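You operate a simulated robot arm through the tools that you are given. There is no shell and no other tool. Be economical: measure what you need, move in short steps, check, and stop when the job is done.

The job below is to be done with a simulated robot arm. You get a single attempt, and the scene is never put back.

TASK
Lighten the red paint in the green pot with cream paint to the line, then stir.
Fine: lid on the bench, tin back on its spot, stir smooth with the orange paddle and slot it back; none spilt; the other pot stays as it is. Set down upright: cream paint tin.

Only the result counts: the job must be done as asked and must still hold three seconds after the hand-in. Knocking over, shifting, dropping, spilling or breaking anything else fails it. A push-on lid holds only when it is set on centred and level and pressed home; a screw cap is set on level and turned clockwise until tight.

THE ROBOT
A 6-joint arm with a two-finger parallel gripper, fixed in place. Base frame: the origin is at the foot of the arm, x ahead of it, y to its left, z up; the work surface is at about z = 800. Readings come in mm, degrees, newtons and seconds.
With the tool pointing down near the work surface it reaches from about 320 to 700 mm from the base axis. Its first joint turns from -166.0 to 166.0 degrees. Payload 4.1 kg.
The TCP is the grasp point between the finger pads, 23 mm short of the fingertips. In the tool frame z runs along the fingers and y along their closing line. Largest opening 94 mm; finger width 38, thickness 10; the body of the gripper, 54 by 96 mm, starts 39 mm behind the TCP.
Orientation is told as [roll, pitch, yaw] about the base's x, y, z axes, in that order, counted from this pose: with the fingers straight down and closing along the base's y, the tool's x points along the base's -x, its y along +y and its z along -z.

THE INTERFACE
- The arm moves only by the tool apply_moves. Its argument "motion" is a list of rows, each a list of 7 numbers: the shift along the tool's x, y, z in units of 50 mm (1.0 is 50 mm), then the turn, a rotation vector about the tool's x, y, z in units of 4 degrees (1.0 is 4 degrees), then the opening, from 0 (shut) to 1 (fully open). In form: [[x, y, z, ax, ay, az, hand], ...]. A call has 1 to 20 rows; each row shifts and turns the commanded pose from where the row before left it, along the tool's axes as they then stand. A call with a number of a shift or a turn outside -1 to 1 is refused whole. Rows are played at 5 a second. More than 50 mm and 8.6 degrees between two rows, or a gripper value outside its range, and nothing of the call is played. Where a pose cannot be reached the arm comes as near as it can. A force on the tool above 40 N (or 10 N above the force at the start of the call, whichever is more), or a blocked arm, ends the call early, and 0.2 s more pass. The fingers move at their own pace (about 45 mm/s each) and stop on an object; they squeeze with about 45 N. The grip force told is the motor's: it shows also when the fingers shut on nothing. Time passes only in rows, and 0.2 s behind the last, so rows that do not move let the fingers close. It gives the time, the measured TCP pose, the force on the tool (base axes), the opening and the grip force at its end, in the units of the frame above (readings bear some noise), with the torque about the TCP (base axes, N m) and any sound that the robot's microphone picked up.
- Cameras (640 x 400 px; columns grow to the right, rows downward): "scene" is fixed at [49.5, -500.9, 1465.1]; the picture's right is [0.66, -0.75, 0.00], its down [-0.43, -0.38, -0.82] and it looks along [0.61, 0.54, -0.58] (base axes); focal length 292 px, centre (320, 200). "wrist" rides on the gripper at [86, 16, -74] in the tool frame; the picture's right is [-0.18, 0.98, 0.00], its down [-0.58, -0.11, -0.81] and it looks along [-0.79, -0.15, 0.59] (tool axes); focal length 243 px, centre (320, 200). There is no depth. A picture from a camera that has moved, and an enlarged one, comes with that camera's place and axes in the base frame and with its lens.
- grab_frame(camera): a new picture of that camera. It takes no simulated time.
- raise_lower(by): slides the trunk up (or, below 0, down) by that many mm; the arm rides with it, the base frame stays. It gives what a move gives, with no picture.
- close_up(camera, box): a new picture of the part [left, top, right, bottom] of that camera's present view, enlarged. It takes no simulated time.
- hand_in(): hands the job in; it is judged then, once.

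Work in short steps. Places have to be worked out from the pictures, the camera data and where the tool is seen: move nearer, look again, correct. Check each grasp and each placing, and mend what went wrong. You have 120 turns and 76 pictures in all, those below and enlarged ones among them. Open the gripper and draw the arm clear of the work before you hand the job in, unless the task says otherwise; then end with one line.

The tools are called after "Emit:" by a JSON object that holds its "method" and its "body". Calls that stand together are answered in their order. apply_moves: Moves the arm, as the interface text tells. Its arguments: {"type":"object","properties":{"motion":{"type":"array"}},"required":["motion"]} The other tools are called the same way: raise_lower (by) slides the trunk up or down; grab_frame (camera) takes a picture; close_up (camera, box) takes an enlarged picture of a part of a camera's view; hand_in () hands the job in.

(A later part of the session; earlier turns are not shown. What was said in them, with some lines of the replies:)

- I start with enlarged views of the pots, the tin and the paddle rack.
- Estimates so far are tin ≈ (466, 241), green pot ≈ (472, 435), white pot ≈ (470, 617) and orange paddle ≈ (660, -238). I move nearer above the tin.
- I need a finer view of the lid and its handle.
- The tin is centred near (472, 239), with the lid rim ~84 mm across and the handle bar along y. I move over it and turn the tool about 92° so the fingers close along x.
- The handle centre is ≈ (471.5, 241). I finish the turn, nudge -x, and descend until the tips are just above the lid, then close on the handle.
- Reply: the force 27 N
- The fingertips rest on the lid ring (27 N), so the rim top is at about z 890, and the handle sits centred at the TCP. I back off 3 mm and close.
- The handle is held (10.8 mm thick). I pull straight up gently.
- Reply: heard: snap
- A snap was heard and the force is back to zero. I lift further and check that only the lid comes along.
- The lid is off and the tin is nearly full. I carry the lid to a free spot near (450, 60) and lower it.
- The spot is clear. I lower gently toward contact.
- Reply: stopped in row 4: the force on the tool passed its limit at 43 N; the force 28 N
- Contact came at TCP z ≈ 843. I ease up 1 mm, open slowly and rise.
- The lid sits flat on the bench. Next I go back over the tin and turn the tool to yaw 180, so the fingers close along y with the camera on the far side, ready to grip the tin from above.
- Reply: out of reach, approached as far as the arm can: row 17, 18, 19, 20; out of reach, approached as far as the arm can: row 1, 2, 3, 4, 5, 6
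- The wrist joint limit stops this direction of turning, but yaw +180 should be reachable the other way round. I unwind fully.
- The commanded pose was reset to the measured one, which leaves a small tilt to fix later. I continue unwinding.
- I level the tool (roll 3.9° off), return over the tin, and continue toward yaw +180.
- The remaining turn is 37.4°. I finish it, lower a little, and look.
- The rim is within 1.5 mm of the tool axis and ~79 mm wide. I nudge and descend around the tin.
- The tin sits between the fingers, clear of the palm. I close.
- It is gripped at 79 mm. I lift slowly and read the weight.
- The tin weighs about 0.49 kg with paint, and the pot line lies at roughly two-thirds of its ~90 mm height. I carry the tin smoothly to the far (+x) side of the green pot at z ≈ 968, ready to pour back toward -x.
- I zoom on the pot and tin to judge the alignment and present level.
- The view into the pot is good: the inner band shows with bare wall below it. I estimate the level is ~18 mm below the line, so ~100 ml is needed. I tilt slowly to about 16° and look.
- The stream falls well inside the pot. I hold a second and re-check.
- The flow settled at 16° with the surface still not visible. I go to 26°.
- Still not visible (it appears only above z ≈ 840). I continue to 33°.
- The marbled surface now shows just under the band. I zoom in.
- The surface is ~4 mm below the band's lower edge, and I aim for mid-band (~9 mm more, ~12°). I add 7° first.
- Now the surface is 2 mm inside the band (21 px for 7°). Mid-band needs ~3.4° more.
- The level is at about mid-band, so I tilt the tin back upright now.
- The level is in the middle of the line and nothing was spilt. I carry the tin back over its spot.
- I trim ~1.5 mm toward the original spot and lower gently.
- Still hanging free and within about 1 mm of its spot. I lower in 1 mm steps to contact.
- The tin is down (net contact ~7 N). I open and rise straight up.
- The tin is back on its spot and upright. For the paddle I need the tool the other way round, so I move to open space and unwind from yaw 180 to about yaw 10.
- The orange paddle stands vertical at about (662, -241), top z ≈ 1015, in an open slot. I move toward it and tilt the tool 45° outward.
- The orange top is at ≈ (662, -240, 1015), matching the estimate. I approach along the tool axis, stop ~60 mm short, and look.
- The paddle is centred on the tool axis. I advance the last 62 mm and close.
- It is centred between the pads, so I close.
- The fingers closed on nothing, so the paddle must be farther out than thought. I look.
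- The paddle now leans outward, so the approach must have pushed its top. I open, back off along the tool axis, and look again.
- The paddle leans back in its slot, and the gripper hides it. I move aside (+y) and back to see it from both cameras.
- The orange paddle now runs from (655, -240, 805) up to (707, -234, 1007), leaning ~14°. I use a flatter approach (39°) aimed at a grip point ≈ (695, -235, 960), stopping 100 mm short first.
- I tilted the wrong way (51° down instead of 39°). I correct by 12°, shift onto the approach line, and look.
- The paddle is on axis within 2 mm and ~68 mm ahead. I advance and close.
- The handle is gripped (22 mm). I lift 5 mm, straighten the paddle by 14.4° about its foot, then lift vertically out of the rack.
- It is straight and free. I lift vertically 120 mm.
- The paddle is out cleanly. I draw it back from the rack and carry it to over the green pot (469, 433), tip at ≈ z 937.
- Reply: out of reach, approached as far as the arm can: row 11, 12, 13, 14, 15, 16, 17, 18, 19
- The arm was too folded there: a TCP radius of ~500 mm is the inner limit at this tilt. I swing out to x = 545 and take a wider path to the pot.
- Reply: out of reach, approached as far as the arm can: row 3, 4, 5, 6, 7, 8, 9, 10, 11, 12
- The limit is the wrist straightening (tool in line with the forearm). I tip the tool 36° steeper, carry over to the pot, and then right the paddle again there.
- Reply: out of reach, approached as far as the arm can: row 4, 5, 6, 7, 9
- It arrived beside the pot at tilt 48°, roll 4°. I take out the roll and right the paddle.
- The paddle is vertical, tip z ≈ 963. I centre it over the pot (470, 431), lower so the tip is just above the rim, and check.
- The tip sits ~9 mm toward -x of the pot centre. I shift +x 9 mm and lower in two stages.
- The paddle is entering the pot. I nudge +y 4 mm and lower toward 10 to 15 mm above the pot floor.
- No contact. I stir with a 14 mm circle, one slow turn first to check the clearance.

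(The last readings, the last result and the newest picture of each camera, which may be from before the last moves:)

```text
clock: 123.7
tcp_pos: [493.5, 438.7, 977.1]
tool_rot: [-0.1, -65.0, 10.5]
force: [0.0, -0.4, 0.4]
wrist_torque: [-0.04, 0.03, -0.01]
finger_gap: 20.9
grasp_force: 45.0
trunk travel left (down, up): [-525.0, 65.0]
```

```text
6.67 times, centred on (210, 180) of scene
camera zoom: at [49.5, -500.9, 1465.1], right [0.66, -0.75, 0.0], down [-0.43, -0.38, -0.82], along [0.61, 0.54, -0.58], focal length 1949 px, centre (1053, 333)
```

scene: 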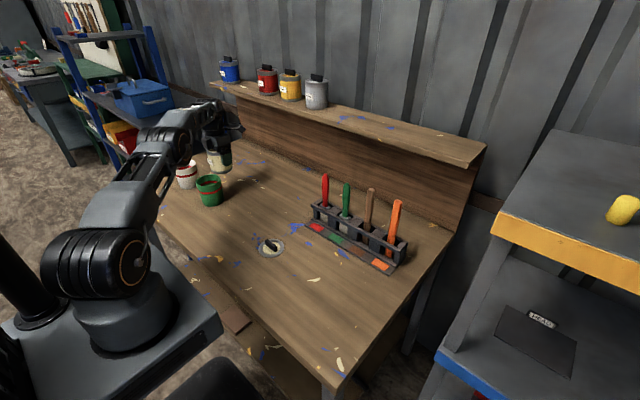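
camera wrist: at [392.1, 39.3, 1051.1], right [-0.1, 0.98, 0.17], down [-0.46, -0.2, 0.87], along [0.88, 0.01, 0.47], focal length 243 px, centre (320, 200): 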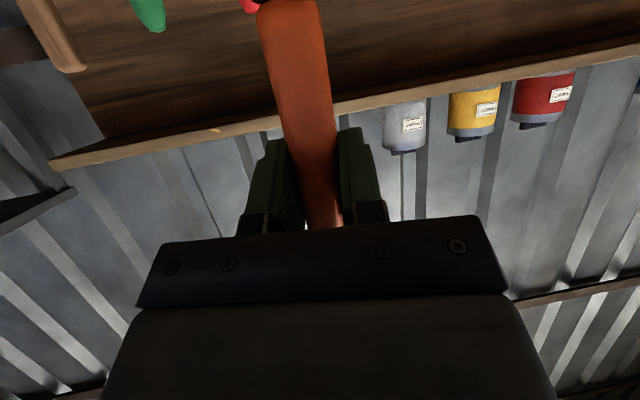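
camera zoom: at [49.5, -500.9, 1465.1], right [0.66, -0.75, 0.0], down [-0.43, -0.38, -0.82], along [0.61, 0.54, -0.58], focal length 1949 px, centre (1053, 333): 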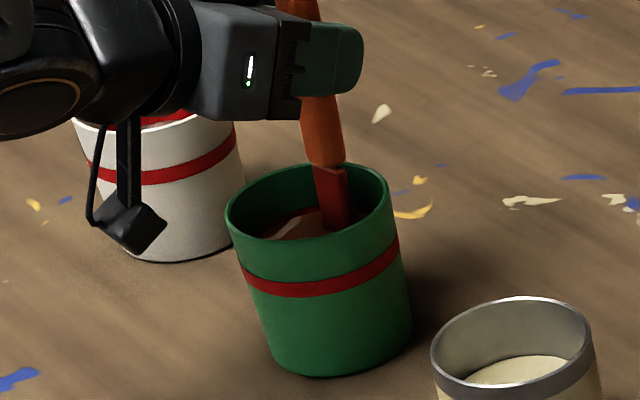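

It is free all round. I continue with several more turns.

Emit:
{"method": "apply_moves", "body": {"motion": [[0.0158, 0.14, -0.034, 0, 0, 0, 0], [0.0432, 0.1025, -0.093, 0, 0, 0, 0], [0.0589, 0.0375, -0.127, 0, 0, 0, 0], [0.0589, -0.0375, -0.127, 0, 0, 0, 0], [0.0432, -0.1025, -0.093, 0, 0, 0, 0], [0.0158, -0.14, -0.034, 0, 0, 0, 0], [-0.0158, -0.14, 0.034, 0, 0, 0, 0], [-0.0432, -0.1025, 0.093, 0, 0, 0, 0], [-0.0589, -0.0375, 0.127, 0, 0, 0, 0], [-0.0589, 0.0375, 0.127, 0, 0, 0, 0], [-0.0432, 0.1025, 0.093, 0, 0, 0, 0], [-0.0158, 0.14, 0.034, 0, 0, 0, 0]]}}

Emit:
{"method": "apply_moves", "body": {"motion": [[0.0158, 0.14, -0.034, 0, 0, 0, 0], [0.0432, 0.1025, -0.093, 0, 0, 0, 0], [0.0589, 0.0375, -0.127, 0, 0, 0, 0], [0.0589, -0.0375, -0.127, 0, 0, 0, 0], [0.0432, -0.1025, -0.093, 0, 0, 0, 0], [0.0158, -0.14, -0.034, 0, 0, 0, 0], [-0.0158, -0.14, 0.034, 0, 0, 0, 0], [-0.0432, -0.1025, 0.093, 0, 0, 0, 0], [-0.0589, -0.0375, 0.127, 0, 0, 0, 0], [-0.0589, 0.0375, 0.127, 0, 0, 0, 0], [-0.0432, 0.1025, 0.093, 0, 0, 0, 0], [-0.0158, 0.14, 0.034, 0, 0, 0, 0]]}}

Emit:
{"method": "apply_moves", "body": {"motion": [[0.0158, 0.14, -0.034, 0, 0, 0, 0], [0.0432, 0.1025, -0.093, 0, 0, 0, 0], [0.0589, 0.0375, -0.127, 0, 0, 0, 0], [0.0589, -0.0375, -0.127, 0, 0, 0, 0], [0.0432, -0.1025, -0.093, 0, 0, 0, 0], [0.0158, -0.14, -0.034, 0, 0, 0, 0], [-0.0158, -0.14, 0.034, 0, 0, 0, 0], [-0.0432, -0.1025, 0.093, 0, 0, 0, 0], [-0.0589, -0.0375, 0.127, 0, 0, 0, 0], [-0.0589, 0.0375, 0.127, 0, 0, 0, 0], [-0.0432, 0.1025, 0.093, 0, 0, 0, 0], [-0.0158, 0.14, 0.034, 0, 0, 0, 0]]}}

Emit:
{"method": "close_up", "body": {"camera": "scene", "box": [198, 172, 224, 190]}}

```text
clock: 126.3
tcp_pos: [493.6, 437.6, 976.4]
tool_rot: [-0.1, -65.0, 10.6]
force: [0.5, 0.7, -1.3]
wrist_torque: [0.01, -0.02, 0.01]
finger_gap: 20.9
grasp_force: 44.8
trunk travel left (down, up): [-525.0, 65.0]
```

```text
clock: 128.9
tcp_pos: [492.5, 438.0, 977.8]
tool_rot: [-0.1, -65.0, 10.7]
force: [0.5, 0.2, 0.2]
wrist_torque: [0.01, 0.01, 0.0]
finger_gap: 21.1
grasp_force: 45.3
trunk travel left (down, up): [-525.0, 65.0]
```

```text
clock: 131.5
tcp_pos: [492.3, 437.0, 976.8]
tool_rot: [-0.1, -65.1, 10.6]
force: [0.2, -0.5, -0.6]
wrist_torque: [0.02, 0.0, 0.0]
finger_gap: 21.1
grasp_force: 44.5
trunk travel left (down, up): [-525.0, 65.0]
```

```text
16.00 times, centred on (211, 181) of scene
camera zoom: at [49.5, -500.9, 1465.1], right [0.66, -0.75, 0.0], down [-0.43, -0.38, -0.82], along [0.61, 0.54, -0.58], focal length 4678 px, centre (2064, 504)
```

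zoom: 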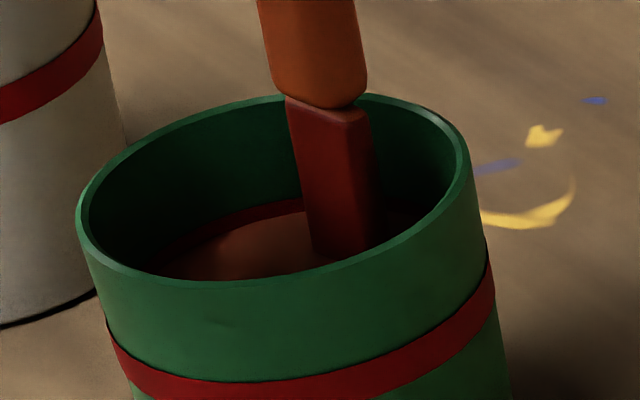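

The surface already looks uniform; streaks may remain on the hidden side, so I do three more turns.

Emit:
{"method": "apply_moves", "body": {"motion": [[0.0158, 0.14, -0.034, 0, 0, 0, 0], [0.0432, 0.1025, -0.093, 0, 0, 0, 0], [0.0589, 0.0375, -0.127, 0, 0, 0, 0], [0.0589, -0.0375, -0.127, 0, 0, 0, 0], [0.0432, -0.1025, -0.093, 0, 0, 0, 0], [0.0158, -0.14, -0.034, 0, 0, 0, 0], [-0.0158, -0.14, 0.034, 0, 0, 0, 0], [-0.0432, -0.1025, 0.093, 0, 0, 0, 0], [-0.0589, -0.0375, 0.127, 0, 0, 0, 0], [-0.0589, 0.0375, 0.127, 0, 0, 0, 0], [-0.0432, 0.1025, 0.093, 0, 0, 0, 0], [-0.0158, 0.14, 0.034, 0, 0, 0, 0]]}}

Emit:
{"method": "apply_moves", "body": {"motion": [[0.0158, 0.14, -0.034, 0, 0, 0, 0], [0.0432, 0.1025, -0.093, 0, 0, 0, 0], [0.0589, 0.0375, -0.127, 0, 0, 0, 0], [0.0589, -0.0375, -0.127, 0, 0, 0, 0], [0.0432, -0.1025, -0.093, 0, 0, 0, 0], [0.0158, -0.14, -0.034, 0, 0, 0, 0], [-0.0158, -0.14, 0.034, 0, 0, 0, 0], [-0.0432, -0.1025, 0.093, 0, 0, 0, 0], [-0.0589, -0.0375, 0.127, 0, 0, 0, 0], [-0.0589, 0.0375, 0.127, 0, 0, 0, 0], [-0.0432, 0.1025, 0.093, 0, 0, 0, 0], [-0.0158, 0.14, 0.034, 0, 0, 0, 0]]}}

Emit:
{"method": "apply_moves", "body": {"motion": [[0.0158, 0.14, -0.034, 0, 0, 0, 0], [0.0432, 0.1025, -0.093, 0, 0, 0, 0], [0.0589, 0.0375, -0.127, 0, 0, 0, 0], [0.0589, -0.0375, -0.127, 0, 0, 0, 0], [0.0432, -0.1025, -0.093, 0, 0, 0, 0], [0.0158, -0.14, -0.034, 0, 0, 0, 0], [-0.0158, -0.14, 0.034, 0, 0, 0, 0], [-0.0432, -0.1025, 0.093, 0, 0, 0, 0], [-0.0589, -0.0375, 0.127, 0, 0, 0, 0], [-0.0589, 0.0375, 0.127, 0, 0, 0, 0], [-0.0432, 0.1025, 0.093, 0, 0, 0, 0], [-0.0158, 0.14, 0.034, 0, 0, 0, 0], [0.118, 0, -0.254, 0, 0, 0, 0], [0, 0, 0, 0, 0, 0, 0]]}}

```text
clock: 134.1
tcp_pos: [492.5, 438.0, 977.2]
tool_rot: [0.0, -65.0, 10.6]
force: [0.5, -0.4, 0.6]
wrist_torque: [-0.01, -0.02, 0.02]
finger_gap: 21.1
grasp_force: 44.8
trunk travel left (down, up): [-525.0, 65.0]
```

```text
clock: 136.7
tcp_pos: [494.8, 436.7, 977.0]
tool_rot: [-0.1, -65.0, 10.6]
force: [0.0, 0.9, 0.2]
wrist_torque: [0.0, 0.01, 0.0]
finger_gap: 21.0
grasp_force: 45.2
trunk travel left (down, up): [-525.0, 65.0]
```

```text
clock: 139.7
tcp_pos: [479.9, 434.4, 978.2]
tool_rot: [0.0, -65.0, 10.5]
force: [0.5, -0.5, -0.2]
wrist_torque: [-0.04, 0.0, 0.04]
finger_gap: 21.1
grasp_force: 44.7
trunk travel left (down, up): [-525.0, 65.0]
```

Back at the centre, I raise the blade just clear of the paint inside the pot and let it drip for 2.5 s before lifting out.

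Emit:
{"method": "apply_moves", "body": {"motion": [[-0.272, 0, -0.126, 0, 0, 0, 0], [-0.272, 0, -0.126, 0, 0, 0, 0], [-0.272, 0, -0.126, 0, 0, 0, 0], [-0.272, 0, -0.126, 0, 0, 0, 0], [0, 0, 0, 0, 0, 0, 0], [0, 0, 0, 0, 0, 0, 0], [0, 0, 0, 0, 0, 0, 0], [0, 0, 0, 0, 0, 0, 0], [0, 0, 0, 0, 0, 0, 0], [0, 0, 0, 0, 0, 0, 0], [0, 0, 0, 0, 0, 0, 0], [0, 0, 0, 0, 0, 0, 0], [0, 0, 0, 0, 0, 0, 0], [0, 0, 0, 0, 0, 0, 0], [0, 0, 0, 0, 0, 0, 0], [0, 0, 0, 0, 0, 0, 0]]}}

Emit:
{"method": "apply_moves", "body": {"motion": [[-0.272, 0, -0.126, 0, 0, 0, 0], [-0.363, 0, -0.168, 0, 0, 0, 0], [-0.363, 0, -0.168, 0, 0, 0, 0], [-0.363, 0, -0.168, 0, 0, 0, 0], [-0.272, 0, -0.126, 0, 0, 0, 0], [0, 0, 0, 0, 0, 0, 0], [0, 0, 0, 0, 0, 0, 0], [0, 0, 0, 0, 0, 0, 0], [0, 0, 0, 0, 0, 0, 0], [0, 0, 0, 0, 0, 0, 0], [0, 0, 0, 0, 0, 0, 0]]}}

Emit:
{"method": "close_up", "body": {"camera": "scene", "box": [180, 120, 250, 210]}}

```text
clock: 143.1
tcp_pos: [478.9, 434.5, 1036.6]
tool_rot: [-0.2, -65.1, 10.5]
force: [-0.2, 0.7, 0.1]
wrist_torque: [0.0, 0.0, 0.03]
finger_gap: 21.1
grasp_force: 44.9
trunk travel left (down, up): [-525.0, 65.0]
```

```text
clock: 145.5
tcp_pos: [477.4, 435.8, 1126.8]
tool_rot: [-0.1, -65.0, 10.4]
force: [0.9, -0.1, -0.4]
wrist_torque: [0.01, -0.02, -0.02]
finger_gap: 21.1
grasp_force: 45.1
trunk travel left (down, up): [-525.0, 65.0]
```

```text
4.44 times, centred on (215, 165) of scene
camera zoom: at [49.5, -500.9, 1465.1], right [0.66, -0.75, 0.0], down [-0.43, -0.38, -0.82], along [0.61, 0.54, -0.58], focal length 1299 px, centre (787, 356)
```

zoom: 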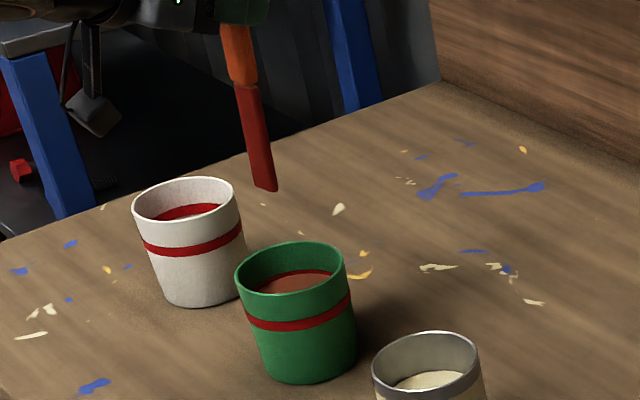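

The paint is smooth, sits on the line, and nothing drips. I tip the tool 24° as before and carry the paddle back toward the rack side.

Emit:
{"method": "apply_moves", "body": {"motion": [[0, 0, 0, 0, 1, 0, 0], [0, 0, 0, 0, 1, 0, 0], [0, 0, 0, 0, 1, 0, 0], [0, 0, 0, 0, 1, 0, 0], [0, 0, 0, 0, 1, 0, 0], [0, 0, 0, 0, 1, 0, 0], [0, 0, 0, 0, 0, 0, 0]]}}

Emit:
{"method": "apply_moves", "body": {"motion": [[0.019, -0.903, -0.0165, 0, 0, 0, 0], [0.019, -0.903, -0.0165, 0, 0, 0, 0], [0.019, -0.903, -0.0165, 0, 0, 0, 0], [0.019, -0.903, -0.0165, 0, 0, 0, 0], [0.019, -0.903, -0.0165, 0, 0, 0, 0], [0.019, -0.903, -0.0165, 0, 0, 0, 0], [0, 0, 0, 0, 0, 0, 0]]}}

```text
clock: 147.1
tcp_pos: [480.8, 435.1, 1127.8]
tool_rot: [0.0, -41.1, 10.5]
force: [-0.1, -0.5, -0.3]
wrist_torque: [-0.02, 0.01, -0.01]
finger_gap: 21.2
grasp_force: 44.7
trunk travel left (down, up): [-525.0, 65.0]
```

```text
clock: 148.7
tcp_pos: [523.1, 166.2, 1128.6]
tool_rot: [0.0, -41.0, 10.5]
force: [0.2, -0.5, -0.4]
wrist_torque: [0.02, 0.0, 0.03]
finger_gap: 21.1
grasp_force: 45.2
trunk travel left (down, up): [-525.0, 65.0]
```

Crossing works without trouble. I continue to the rack side.

Emit:
{"method": "apply_moves", "body": {"motion": [[0.019, -0.903, -0.0165, 0, 0, 0, 0], [0.019, -0.903, -0.0165, 0, 0, 0, 0], [0.019, -0.903, -0.0165, 0, 0, 0, 0], [0.019, -0.903, -0.0165, 0, 0, 0, 0], [0.019, -0.903, -0.0165, 0, 0, 0, 0], [0.019, -0.903, -0.0165, 0, 0, 0, 0], [0.2, -0.887, -0.173, 0, 0, 0, 0], [0.2, -0.887, -0.173, 0, 0, 0, 0], [0.2, -0.887, -0.173, 0, 0, 0, 0], [0, 0, 0, 0, 0, 0, 0]]}}

```text
clock: 150.9
tcp_pos: [548.9, -238.0, 1127.6]
tool_rot: [0.1, -41.1, 10.6]
force: [-0.7, 0.6, -0.4]
wrist_torque: [0.0, -0.03, 0.0]
finger_gap: 21.0
grasp_force: 44.9
trunk travel left (down, up): [-525.0, 65.0]
```

I right the paddle again here.

Emit:
{"method": "apply_moves", "body": {"motion": [[0, 0, 0, 0, -1, 0, 0], [0, 0, 0, 0, -1, 0, 0], [0, 0, 0, 0, -1, 0, 0], [0, 0, 0, 0, -1, 0, 0], [0, 0, 0, 0, -1, 0, 0], [0, 0, 0, 0, -1, 0, 0], [0, 0, 0, 0, -0.05, 0, 0], [0, 0, 0, 0, 0, 0, 0]]}}

```text
clock: 152.7
tcp_pos: [549.7, -239.0, 1127.7]
tool_rot: [-0.1, -65.2, 10.5]
force: [-0.2, 0.5, -0.3]
wrist_torque: [0.0, 0.01, -0.01]
finger_gap: 21.1
grasp_force: 45.4
trunk travel left (down, up): [-525.0, 65.0]
```

I move the paddle over its slot (657, -238), with a 0.7° heading trim to match the pick-up pose.

Emit:
{"method": "apply_moves", "body": {"motion": [[-0.078, -0.097, 0.545, 0.16, 0, 0.073, 0], [-0.078, -0.097, 0.545, 0, 0, 0, 0], [-0.078, -0.097, 0.545, 0, 0, 0, 0], [-0.078, -0.097, 0.545, 0, 0, 0, 0], [0, 0, 0, 0, 0, 0, 0]]}}

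Emit:
{"method": "close_up", "body": {"camera": "scene", "box": [340, 160, 420, 280]}}

```text
clock: 153.9
tcp_pos: [657.0, -239.8, 1094.7]
tool_rot: [-0.1, -65.1, 9.8]
force: [0.7, -0.3, -0.3]
wrist_torque: [0.02, -0.02, 0.01]
finger_gap: 20.9
grasp_force: 44.9
trunk travel left (down, up): [-525.0, 65.0]
```

```text
3.33 times, centred on (380, 220) of scene
camera zoom: at [49.5, -500.9, 1465.1], right [0.66, -0.75, 0.0], down [-0.43, -0.38, -0.82], along [0.61, 0.54, -0.58], focal length 974 px, centre (120, 133)
```

zoom: 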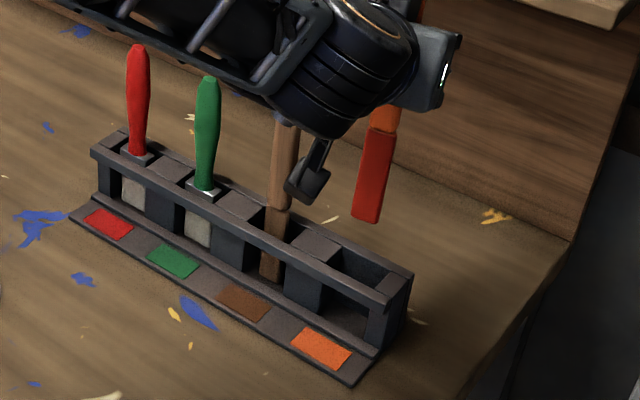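

The pose matches the lift-out pose. I lower straight down the same path.

Emit:
{"method": "apply_moves", "body": {"motion": [[0.454, 0.015, 0.21, 0, 0, 0, 0], [0.454, 0, 0.21, 0, 0, 0, 0], [0.454, 0, 0.21, 0, 0, 0, 0], [0.363, 0, 0.168, 0, 0, 0, 0], [0.363, 0, 0.168, 0, 0, 0, 0], [0.091, 0, 0.042, 0, 0, 0, 0], [0, 0, 0, 0, 0, 0, 0]]}}

Emit:
{"method": "close_up", "body": {"camera": "scene", "box": [340, 160, 420, 280]}}

```text
clock: 155.5
tcp_pos: [656.8, -238.7, 975.0]
tool_rot: [-0.2, -65.2, 9.8]
force: [0.4, 0.6, 0.2]
wrist_torque: [-0.02, -0.02, -0.05]
finger_gap: 20.9
grasp_force: 45.5
trunk travel left (down, up): [-525.0, 65.0]
```

```text
3.33 times, centred on (380, 220) of scene
camera zoom: at [49.5, -500.9, 1465.1], right [0.66, -0.75, 0.0], down [-0.43, -0.38, -0.82], along [0.61, 0.54, -0.58], focal length 974 px, centre (120, 133)
```

zoom: 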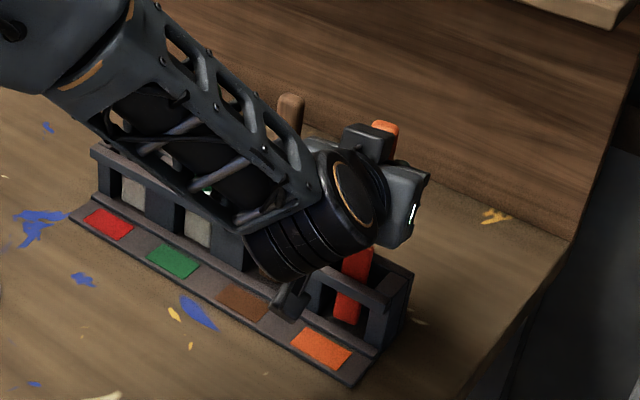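

The blade is in the slot. I lower in small steps to contact.

Emit:
{"method": "apply_moves", "body": {"motion": [[0.055, 0, 0.025, 0, 0, 0, 0], [0.036, 0, 0.017, 0, 0, 0, 0], [0.036, 0, 0.017, 0, 0, 0, 0], [0.018, 0, 0.008, 0, 0, 0, 0], [0, 0, 0, 0, 0, 0, 0]]}}

```text
clock: 156.7
tcp_pos: [657.6, -237.6, 966.3]
tool_rot: [0.0, -65.1, 9.9]
force: [6.3, 0.9, -2.5]
wrist_torque: [-0.01, -0.96, -0.04]
finger_gap: 20.8
grasp_force: 44.8
trunk travel left (down, up): [-525.0, 65.0]
```

A side force at the tip pushes it +x, so it touches the front sill. I shift +x 3 mm and keep lowering gently.

Emit:
{"method": "apply_moves", "body": {"motion": [[-0.025, -0.01, 0.054, 0, 0, 0, 0], [0, 0, 0, 0, 0, 0, 0]]}}

Emit:
{"method": "apply_moves", "body": {"motion": [[0.036, 0, 0.017, 0, 0, 0, 0], [0.018, 0, 0.008, 0, 0, 0, 0], [0, 0, 0, 0, 0, 0, 0]]}}

```text
clock: 157.3
tcp_pos: [658.5, -239.8, 968.2]
tool_rot: [0.0, -65.3, 9.8]
force: [0.5, 0.5, -0.2]
wrist_torque: [0.03, 0.02, -0.02]
finger_gap: 20.8
grasp_force: 45.1
trunk travel left (down, up): [-525.0, 65.0]
```

```text
clock: 158.1
tcp_pos: [659.3, -239.1, 965.2]
tool_rot: [-0.2, -65.3, 9.9]
force: [-0.2, 0.3, 3.9]
wrist_torque: [-0.07, 0.0, 0.0]
finger_gap: 20.8
grasp_force: 44.5
trunk travel left (down, up): [-525.0, 65.0]
```

It is seated (4 N vertical contact). I open and back away along the tool axis.

Emit:
{"method": "apply_moves", "body": {"motion": [[0, 0, 0, 0, 0, 0, 0.3], [0, 0, 0, 0, 0, 0, 0.5], [0, 0, 0, 0, 0, 0, 0.6], [0, 0, 0, 0, 0, 0, 0.6], [0, 0, -0.3, 0, 0, 0, 0.6], [0, 0, -0.6, 0, 0, 0, 0.6], [0, 0, -0.8, 0, 0, 0, 0.6], [0, 0, -0.8, 0, 0, 0, 0.6], [-0.8, 0, 0, 0, 0, 0, 0.6], [-0.8, 0, 0, 0, 0, 0, 0.6], [0, 0, 0, 0, 0, 0, 0.6]]}}

Emit:
{"method": "close_up", "body": {"camera": "scene", "box": [330, 150, 430, 280]}}

```text
clock: 160.5
tcp_pos: [579.3, -253.0, 1090.1]
tool_rot: [0.0, -65.2, 9.8]
force: [0.1, 0.1, 0.2]
wrist_torque: [-0.02, 0.03, -0.01]
finger_gap: 56.3
grasp_force: 0.0
trunk travel left (down, up): [-525.0, 65.0]
```

```text
3.08 times, centred on (380, 215) of scene
camera zoom: at [49.5, -500.9, 1465.1], right [0.66, -0.75, 0.0], down [-0.43, -0.38, -0.82], along [0.61, 0.54, -0.58], focal length 900 px, centre (135, 154)
```

zoom: 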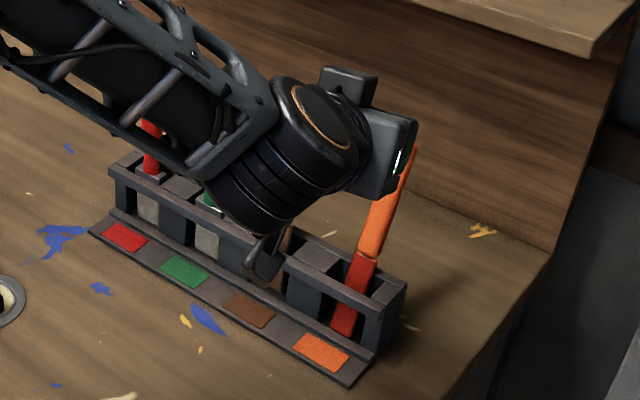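

I draw the arm further up and back, then view the whole scene.

Emit:
{"method": "apply_moves", "body": {"motion": [[-0.6, -0.5, -0.5, 0, 0.8, 0, 0.6], [-0.6, -0.5, -0.5, 0, 0.8, 0, 0.6], [-0.6, -0.5, -0.5, 0, 0.8, 0, 0.6], [0, 0, -0.7, 0, 0.8, 0, 0.6], [0, 0, -0.7, 0, 0.8, 0, 0.6], [0, 0, 0, 0, 0, 0, 0.6]]}}

Emit:
{"method": "grab_frame", "body": {"camera": "scene"}}

Emit:
{"method": "close_up", "body": {"camera": "scene", "box": [360, 180, 430, 280]}}

```text
clock: 161.9
tcp_pos: [512.8, -337.4, 1246.0]
tool_rot: [-0.1, -49.2, 9.8]
force: [0.5, -0.5, -0.5]
wrist_torque: [0.0, 0.0, -0.02]
finger_gap: 56.3
grasp_force: 0.1
trunk travel left (down, up): [-525.0, 65.0]
```

```text
9 pictures are left
```

scene: 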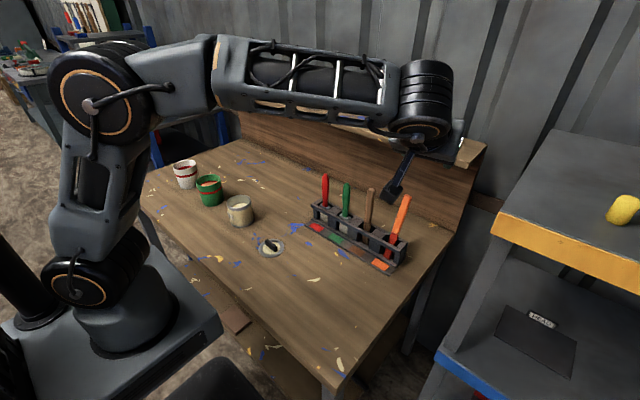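

```text
4.00 times, centred on (395, 230) of scene
camera zoom: at [49.5, -500.9, 1465.1], right [0.66, -0.75, 0.0], down [-0.43, -0.38, -0.82], along [0.61, 0.54, -0.58], focal length 1169 px, centre (20, 80)
```

zoom: 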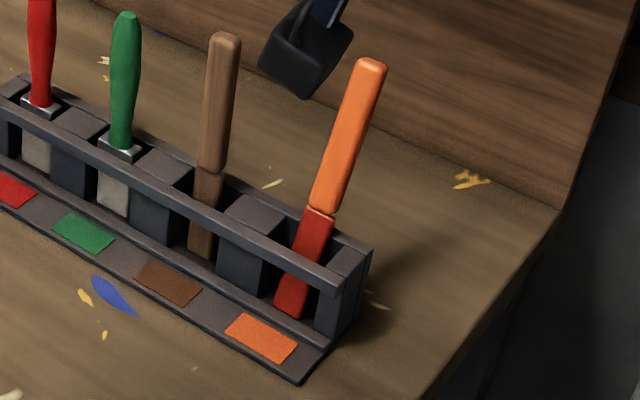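

The paddle is in its slot but leans back about 15° against the rear bar, where it originally stood upright. I take a wrist view to measure the lean so I can set it straighter.

Emit:
{"method": "grab_frame", "body": {"camera": "wrist"}}

```text
7 pictures are left
camera wrist: at [400.0, -341.6, 1229.0], right [-0.05, 0.99, 0.14], down [-0.21, -0.15, 0.97], along [0.98, 0.02, 0.21], focal length 243 px, centre (320, 200)
```

wrist: 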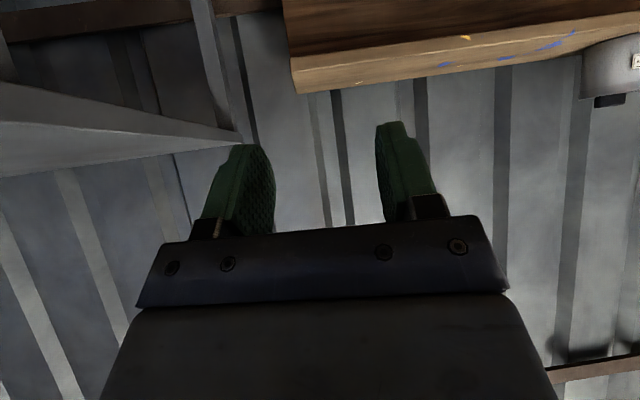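

It is out of view from here. I return to the earlier approach line, ~170 mm short of the handle, and look again.

Emit:
{"method": "apply_moves", "body": {"motion": [[0.392, 0.279, 0.66, 0, -0.42, 0, 0.6], [0.392, 0.279, 0.66, 0, 0, 0, 0.6], [0.392, 0.279, 0.66, 0, 0, 0, 0.6], [0.392, 0.279, 0.66, 0, 0, 0, 0.6], [0.392, 0.279, 0.66, 0, 0, 0, 0.6], [0, 0, 0, 0, 0, 0, 0.6]]}}

Emit:
{"method": "grab_frame", "body": {"camera": "wrist"}}

```text
clock: 163.3
tcp_pos: [565.3, -258.4, 1064.4]
tool_rot: [-0.1, -50.9, 9.8]
force: [0.2, 1.2, 0.3]
wrist_torque: [0.0, 0.01, -0.01]
finger_gap: 56.4
grasp_force: 0.1
trunk travel left (down, up): [-525.0, 65.0]
```

```text
6 pictures are left
camera wrist: at [452.8, -262.2, 1046.1], right [-0.05, 0.99, 0.14], down [-0.24, -0.15, 0.96], along [0.97, 0.02, 0.24], focal length 243 px, centre (320, 200)
```

wrist: 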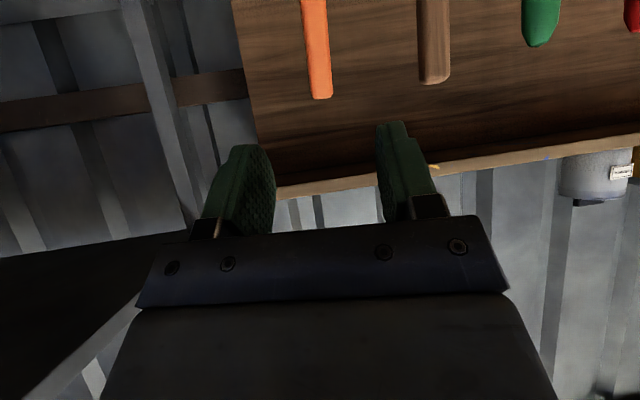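

The lean is 14.6° outward, with the top at (706, -242). I advance 167 mm along the axis with a 5 mm lateral correction and grip again.

Emit:
{"method": "apply_moves", "body": {"motion": [[0, -0.098, 0.6, 0, 0, 0, 0.6], [0, 0, 0.6, 0, 0, 0, 0.6], [0, 0, 0.6, 0, 0, 0, 0.6], [0, 0, 0.6, 0, 0, 0, 0.6], [0, 0, 0.5, 0, 0, 0, 0.6], [0, 0, 0.4, 0, 0, 0, 0.6], [0, 0, 0, 0, 0, 0, 0.4], [0, 0, 0, 0, 0, 0, 0.2], [0, 0, 0, 0, 0, 0, 0], [0, 0, 0, 0, 0, 0, 0], [0, 0, 0, 0, 0, 0, 0]]}}

```text
clock: 165.7
tcp_pos: [693.1, -241.8, 962.1]
tool_rot: [0.0, -50.8, 9.8]
force: [-4.4, 2.4, 1.0]
wrist_torque: [0.21, -0.49, -0.43]
finger_gap: 22.0
grasp_force: 44.6
trunk travel left (down, up): [-525.0, 65.0]
```

It is gripped again. I raise 4 mm and straighten by 16.4° (a bit more than before), then check verticality.

Emit:
{"method": "apply_moves", "body": {"motion": [[-0.062, 0, -0.05, 0, 0, 0, 0], [0.064, 0.036, -0.146, 0, -0.82, 0, 0], [0.064, 0.036, -0.146, 0, -0.82, 0, 0], [0.064, 0.036, -0.146, 0, -0.82, 0, 0], [0.064, 0.036, -0.146, 0, -0.82, 0, 0], [0.064, 0.036, -0.146, 0, -0.82, 0, 0], [0, 0, 0, 0, 0, 0, 0]]}}

Emit:
{"method": "close_up", "body": {"camera": "scene", "box": [360, 180, 430, 280]}}

```text
clock: 167.3
tcp_pos: [654.1, -240.4, 970.3]
tool_rot: [-0.1, -67.4, 9.8]
force: [0.2, -0.2, 0.3]
wrist_torque: [0.04, -0.01, -0.01]
finger_gap: 20.8
grasp_force: 44.5
trunk travel left (down, up): [-525.0, 65.0]
```

```text
4.00 times, centred on (395, 230) of scene
camera zoom: at [49.5, -500.9, 1465.1], right [0.66, -0.75, 0.0], down [-0.43, -0.38, -0.82], along [0.61, 0.54, -0.58], focal length 1169 px, centre (20, 80)
```

zoom: 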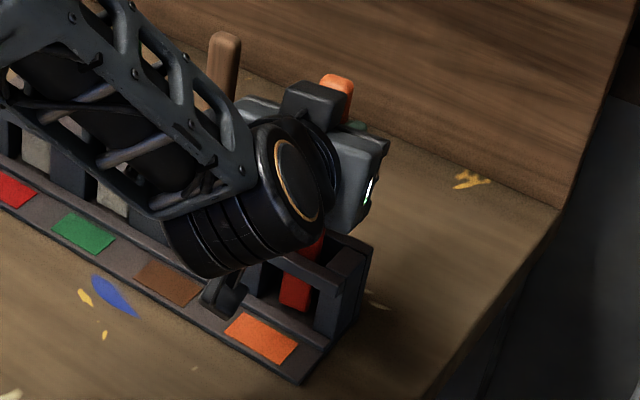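

It is nearly vertical; compared with the original picture ~1.7° of lean remains. I trim that and lower to contact.

Emit:
{"method": "apply_moves", "body": {"motion": [[0.023, 0.01, -0.055, 0, -0.43, 0, 0], [0.05, 0, 0.018, 0, 0, 0, 0], [0.03, 0, 0.011, 0, 0, 0, 0], [0, 0, 0, 0, 0, 0, 0]]}}

```text
clock: 168.3
tcp_pos: [650.1, -241.0, 966.8]
tool_rot: [-0.1, -69.0, 9.8]
force: [0.1, -0.2, 0.2]
wrist_torque: [0.01, 0.02, 0.01]
finger_gap: 20.7
grasp_force: 44.9
trunk travel left (down, up): [-525.0, 65.0]
```

Emit:
{"method": "apply_moves", "body": {"motion": [[0.028, 0, 0.01, 0, 0, 0, 0], [0.019, 0, 0.007, 0, 0, 0, 0], [0, 0, 0, 0, 0, 0, 0]]}}

```text
clock: 169.1
tcp_pos: [649.1, -240.8, 966.0]
tool_rot: [-0.2, -69.1, 10.1]
force: [-0.5, 1.7, 9.1]
wrist_torque: [0.17, 0.11, -0.02]
finger_gap: 21.1
grasp_force: 45.0
trunk travel left (down, up): [-525.0, 65.0]
```

Seated with 9 N of contact. I ease the load slightly, open gently, and retreat slowly.

Emit:
{"method": "apply_moves", "body": {"motion": [[-0.008, 0, -0.003, 0, 0, 0, 0], [0, 0, 0, 0, 0, 0, 0.25], [0, 0, 0, 0, 0, 0, 0.35], [0, 0, 0, 0, 0, 0, 0.5], [0, 0, 0, 0, 0, 0, 0.6], [0, 0, 0, 0, 0, 0, 0.6], [0, 0, -0.1, 0, 0, 0, 0.6], [0, 0, -0.3, 0, 0, 0, 0.6], [0, 0, -0.6, 0, 0, 0, 0.6], [0, 0, -0.8, 0, 0, 0, 0.6], [-0.8, 0, -0.2, 0, 0, 0, 0.6], [-0.6, -0.5, -0.5, 0, 0.8, 0, 0.6], [-0.6, -0.5, -0.5, 0, 0.8, 0, 0.6], [-0.6, -0.5, -0.5, 0, 0.8, 0, 0.6], [0, 0, -0.7, 0, 0.8, 0, 0.6], [0, 0, 0, 0, 0, 0, 0.6]]}}

Emit:
{"method": "close_up", "body": {"camera": "scene", "box": [360, 180, 430, 280]}}

```text
clock: 172.5
tcp_pos: [524.4, -338.6, 1167.5]
tool_rot: [0.0, -56.3, 9.8]
force: [-0.1, -0.1, 0.1]
wrist_torque: [0.02, 0.02, 0.01]
finger_gap: 56.5
grasp_force: 0.0
trunk travel left (down, up): [-525.0, 65.0]
```

```text
4.00 times, centred on (395, 230) of scene
camera zoom: at [49.5, -500.9, 1465.1], right [0.66, -0.75, 0.0], down [-0.43, -0.38, -0.82], along [0.61, 0.54, -0.58], focal length 1169 px, centre (20, 80)
```

zoom: 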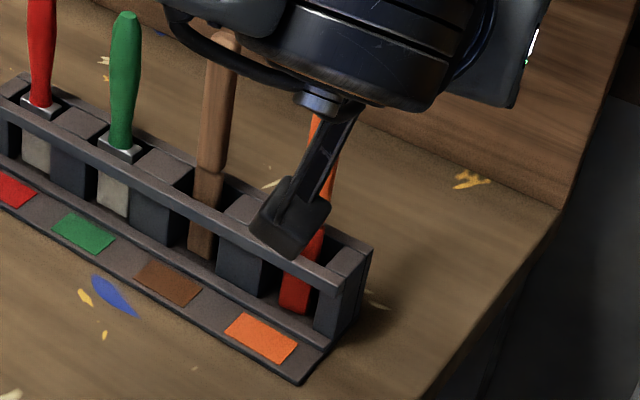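

The paddle looks upright now. I draw the arm further up out of view and take a last look.

Emit:
{"method": "apply_moves", "body": {"motion": [[-0.7, -0.3, -0.5, 0, 0.5, 0, 0.6], [-0.7, -0.3, -0.5, 0, 0.5, 0, 0.6], [-0.7, -0.3, -0.5, 0, 0.5, 0, 0.6], [0, 0, 0, 0, 0, 0, 0.6], [0, 0, 0, 0, 0, 0, 0.6]]}}

Emit:
{"method": "grab_frame", "body": {"camera": "scene"}}

Emit:
{"method": "close_up", "body": {"camera": "scene", "box": [360, 180, 430, 280]}}

Emit:
{"method": "close_up", "body": {"camera": "scene", "box": [150, 140, 300, 260]}}

```text
clock: 173.7
tcp_pos: [532.9, -383.1, 1297.0]
tool_rot: [-0.1, -50.2, 9.7]
force: [-0.8, -1.3, 0.1]
wrist_torque: [0.01, -0.01, -0.01]
finger_gap: 56.3
grasp_force: 0.0
trunk travel left (down, up): [-525.0, 65.0]
```

```text
3 pictures are left
```

scene: 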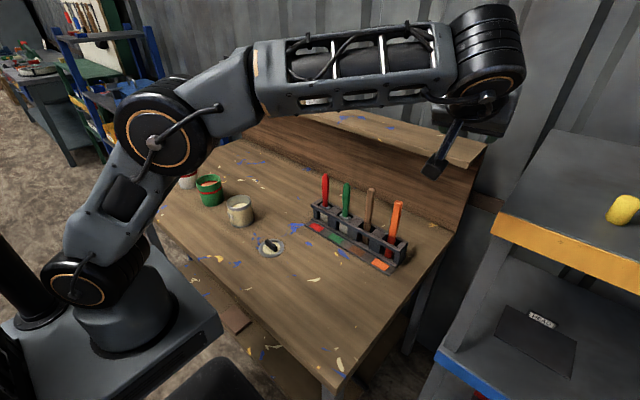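

```text
4.00 times, centred on (395, 230) of scene
camera zoom: at [49.5, -500.9, 1465.1], right [0.66, -0.75, 0.0], down [-0.43, -0.38, -0.82], along [0.61, 0.54, -0.58], focal length 1169 px, centre (20, 80)
```

zoom: 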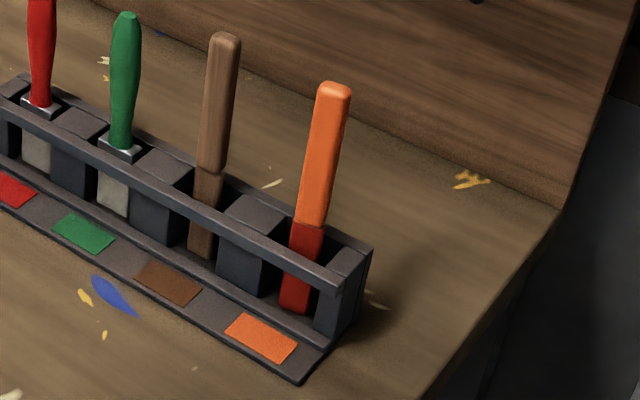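

```text
3.33 times, centred on (225, 200) of scene
camera zoom: at [49.5, -500.9, 1465.1], right [0.66, -0.75, 0.0], down [-0.43, -0.38, -0.82], along [0.61, 0.54, -0.58], focal length 974 px, centre (637, 200)
```

zoom: 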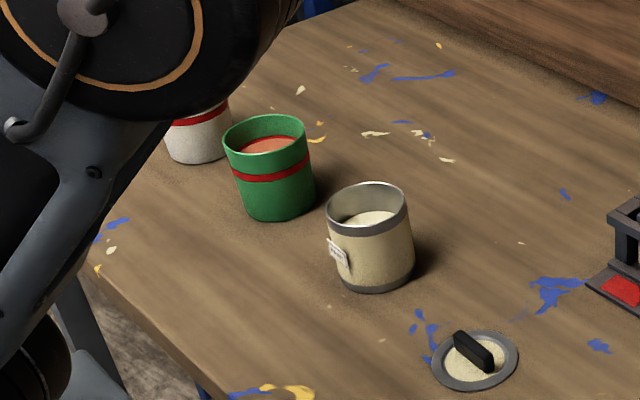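

The paddle stands upright in its slot, the paint is smooth and on the line, the tin is on its spot and the lid is on the bench. The arm is clear and the gripper open, so I hand in.

Emit:
{"method": "hand_in", "body": {}}

```text
The job is handed in.
```

The red paint in the green pot is lightened with cream to the line and stirred smooth. The tin stands upright on its spot, its lid lies on the bench, and the orange paddle is upright in its slot; I saw no spills, and the white pot was not touched.
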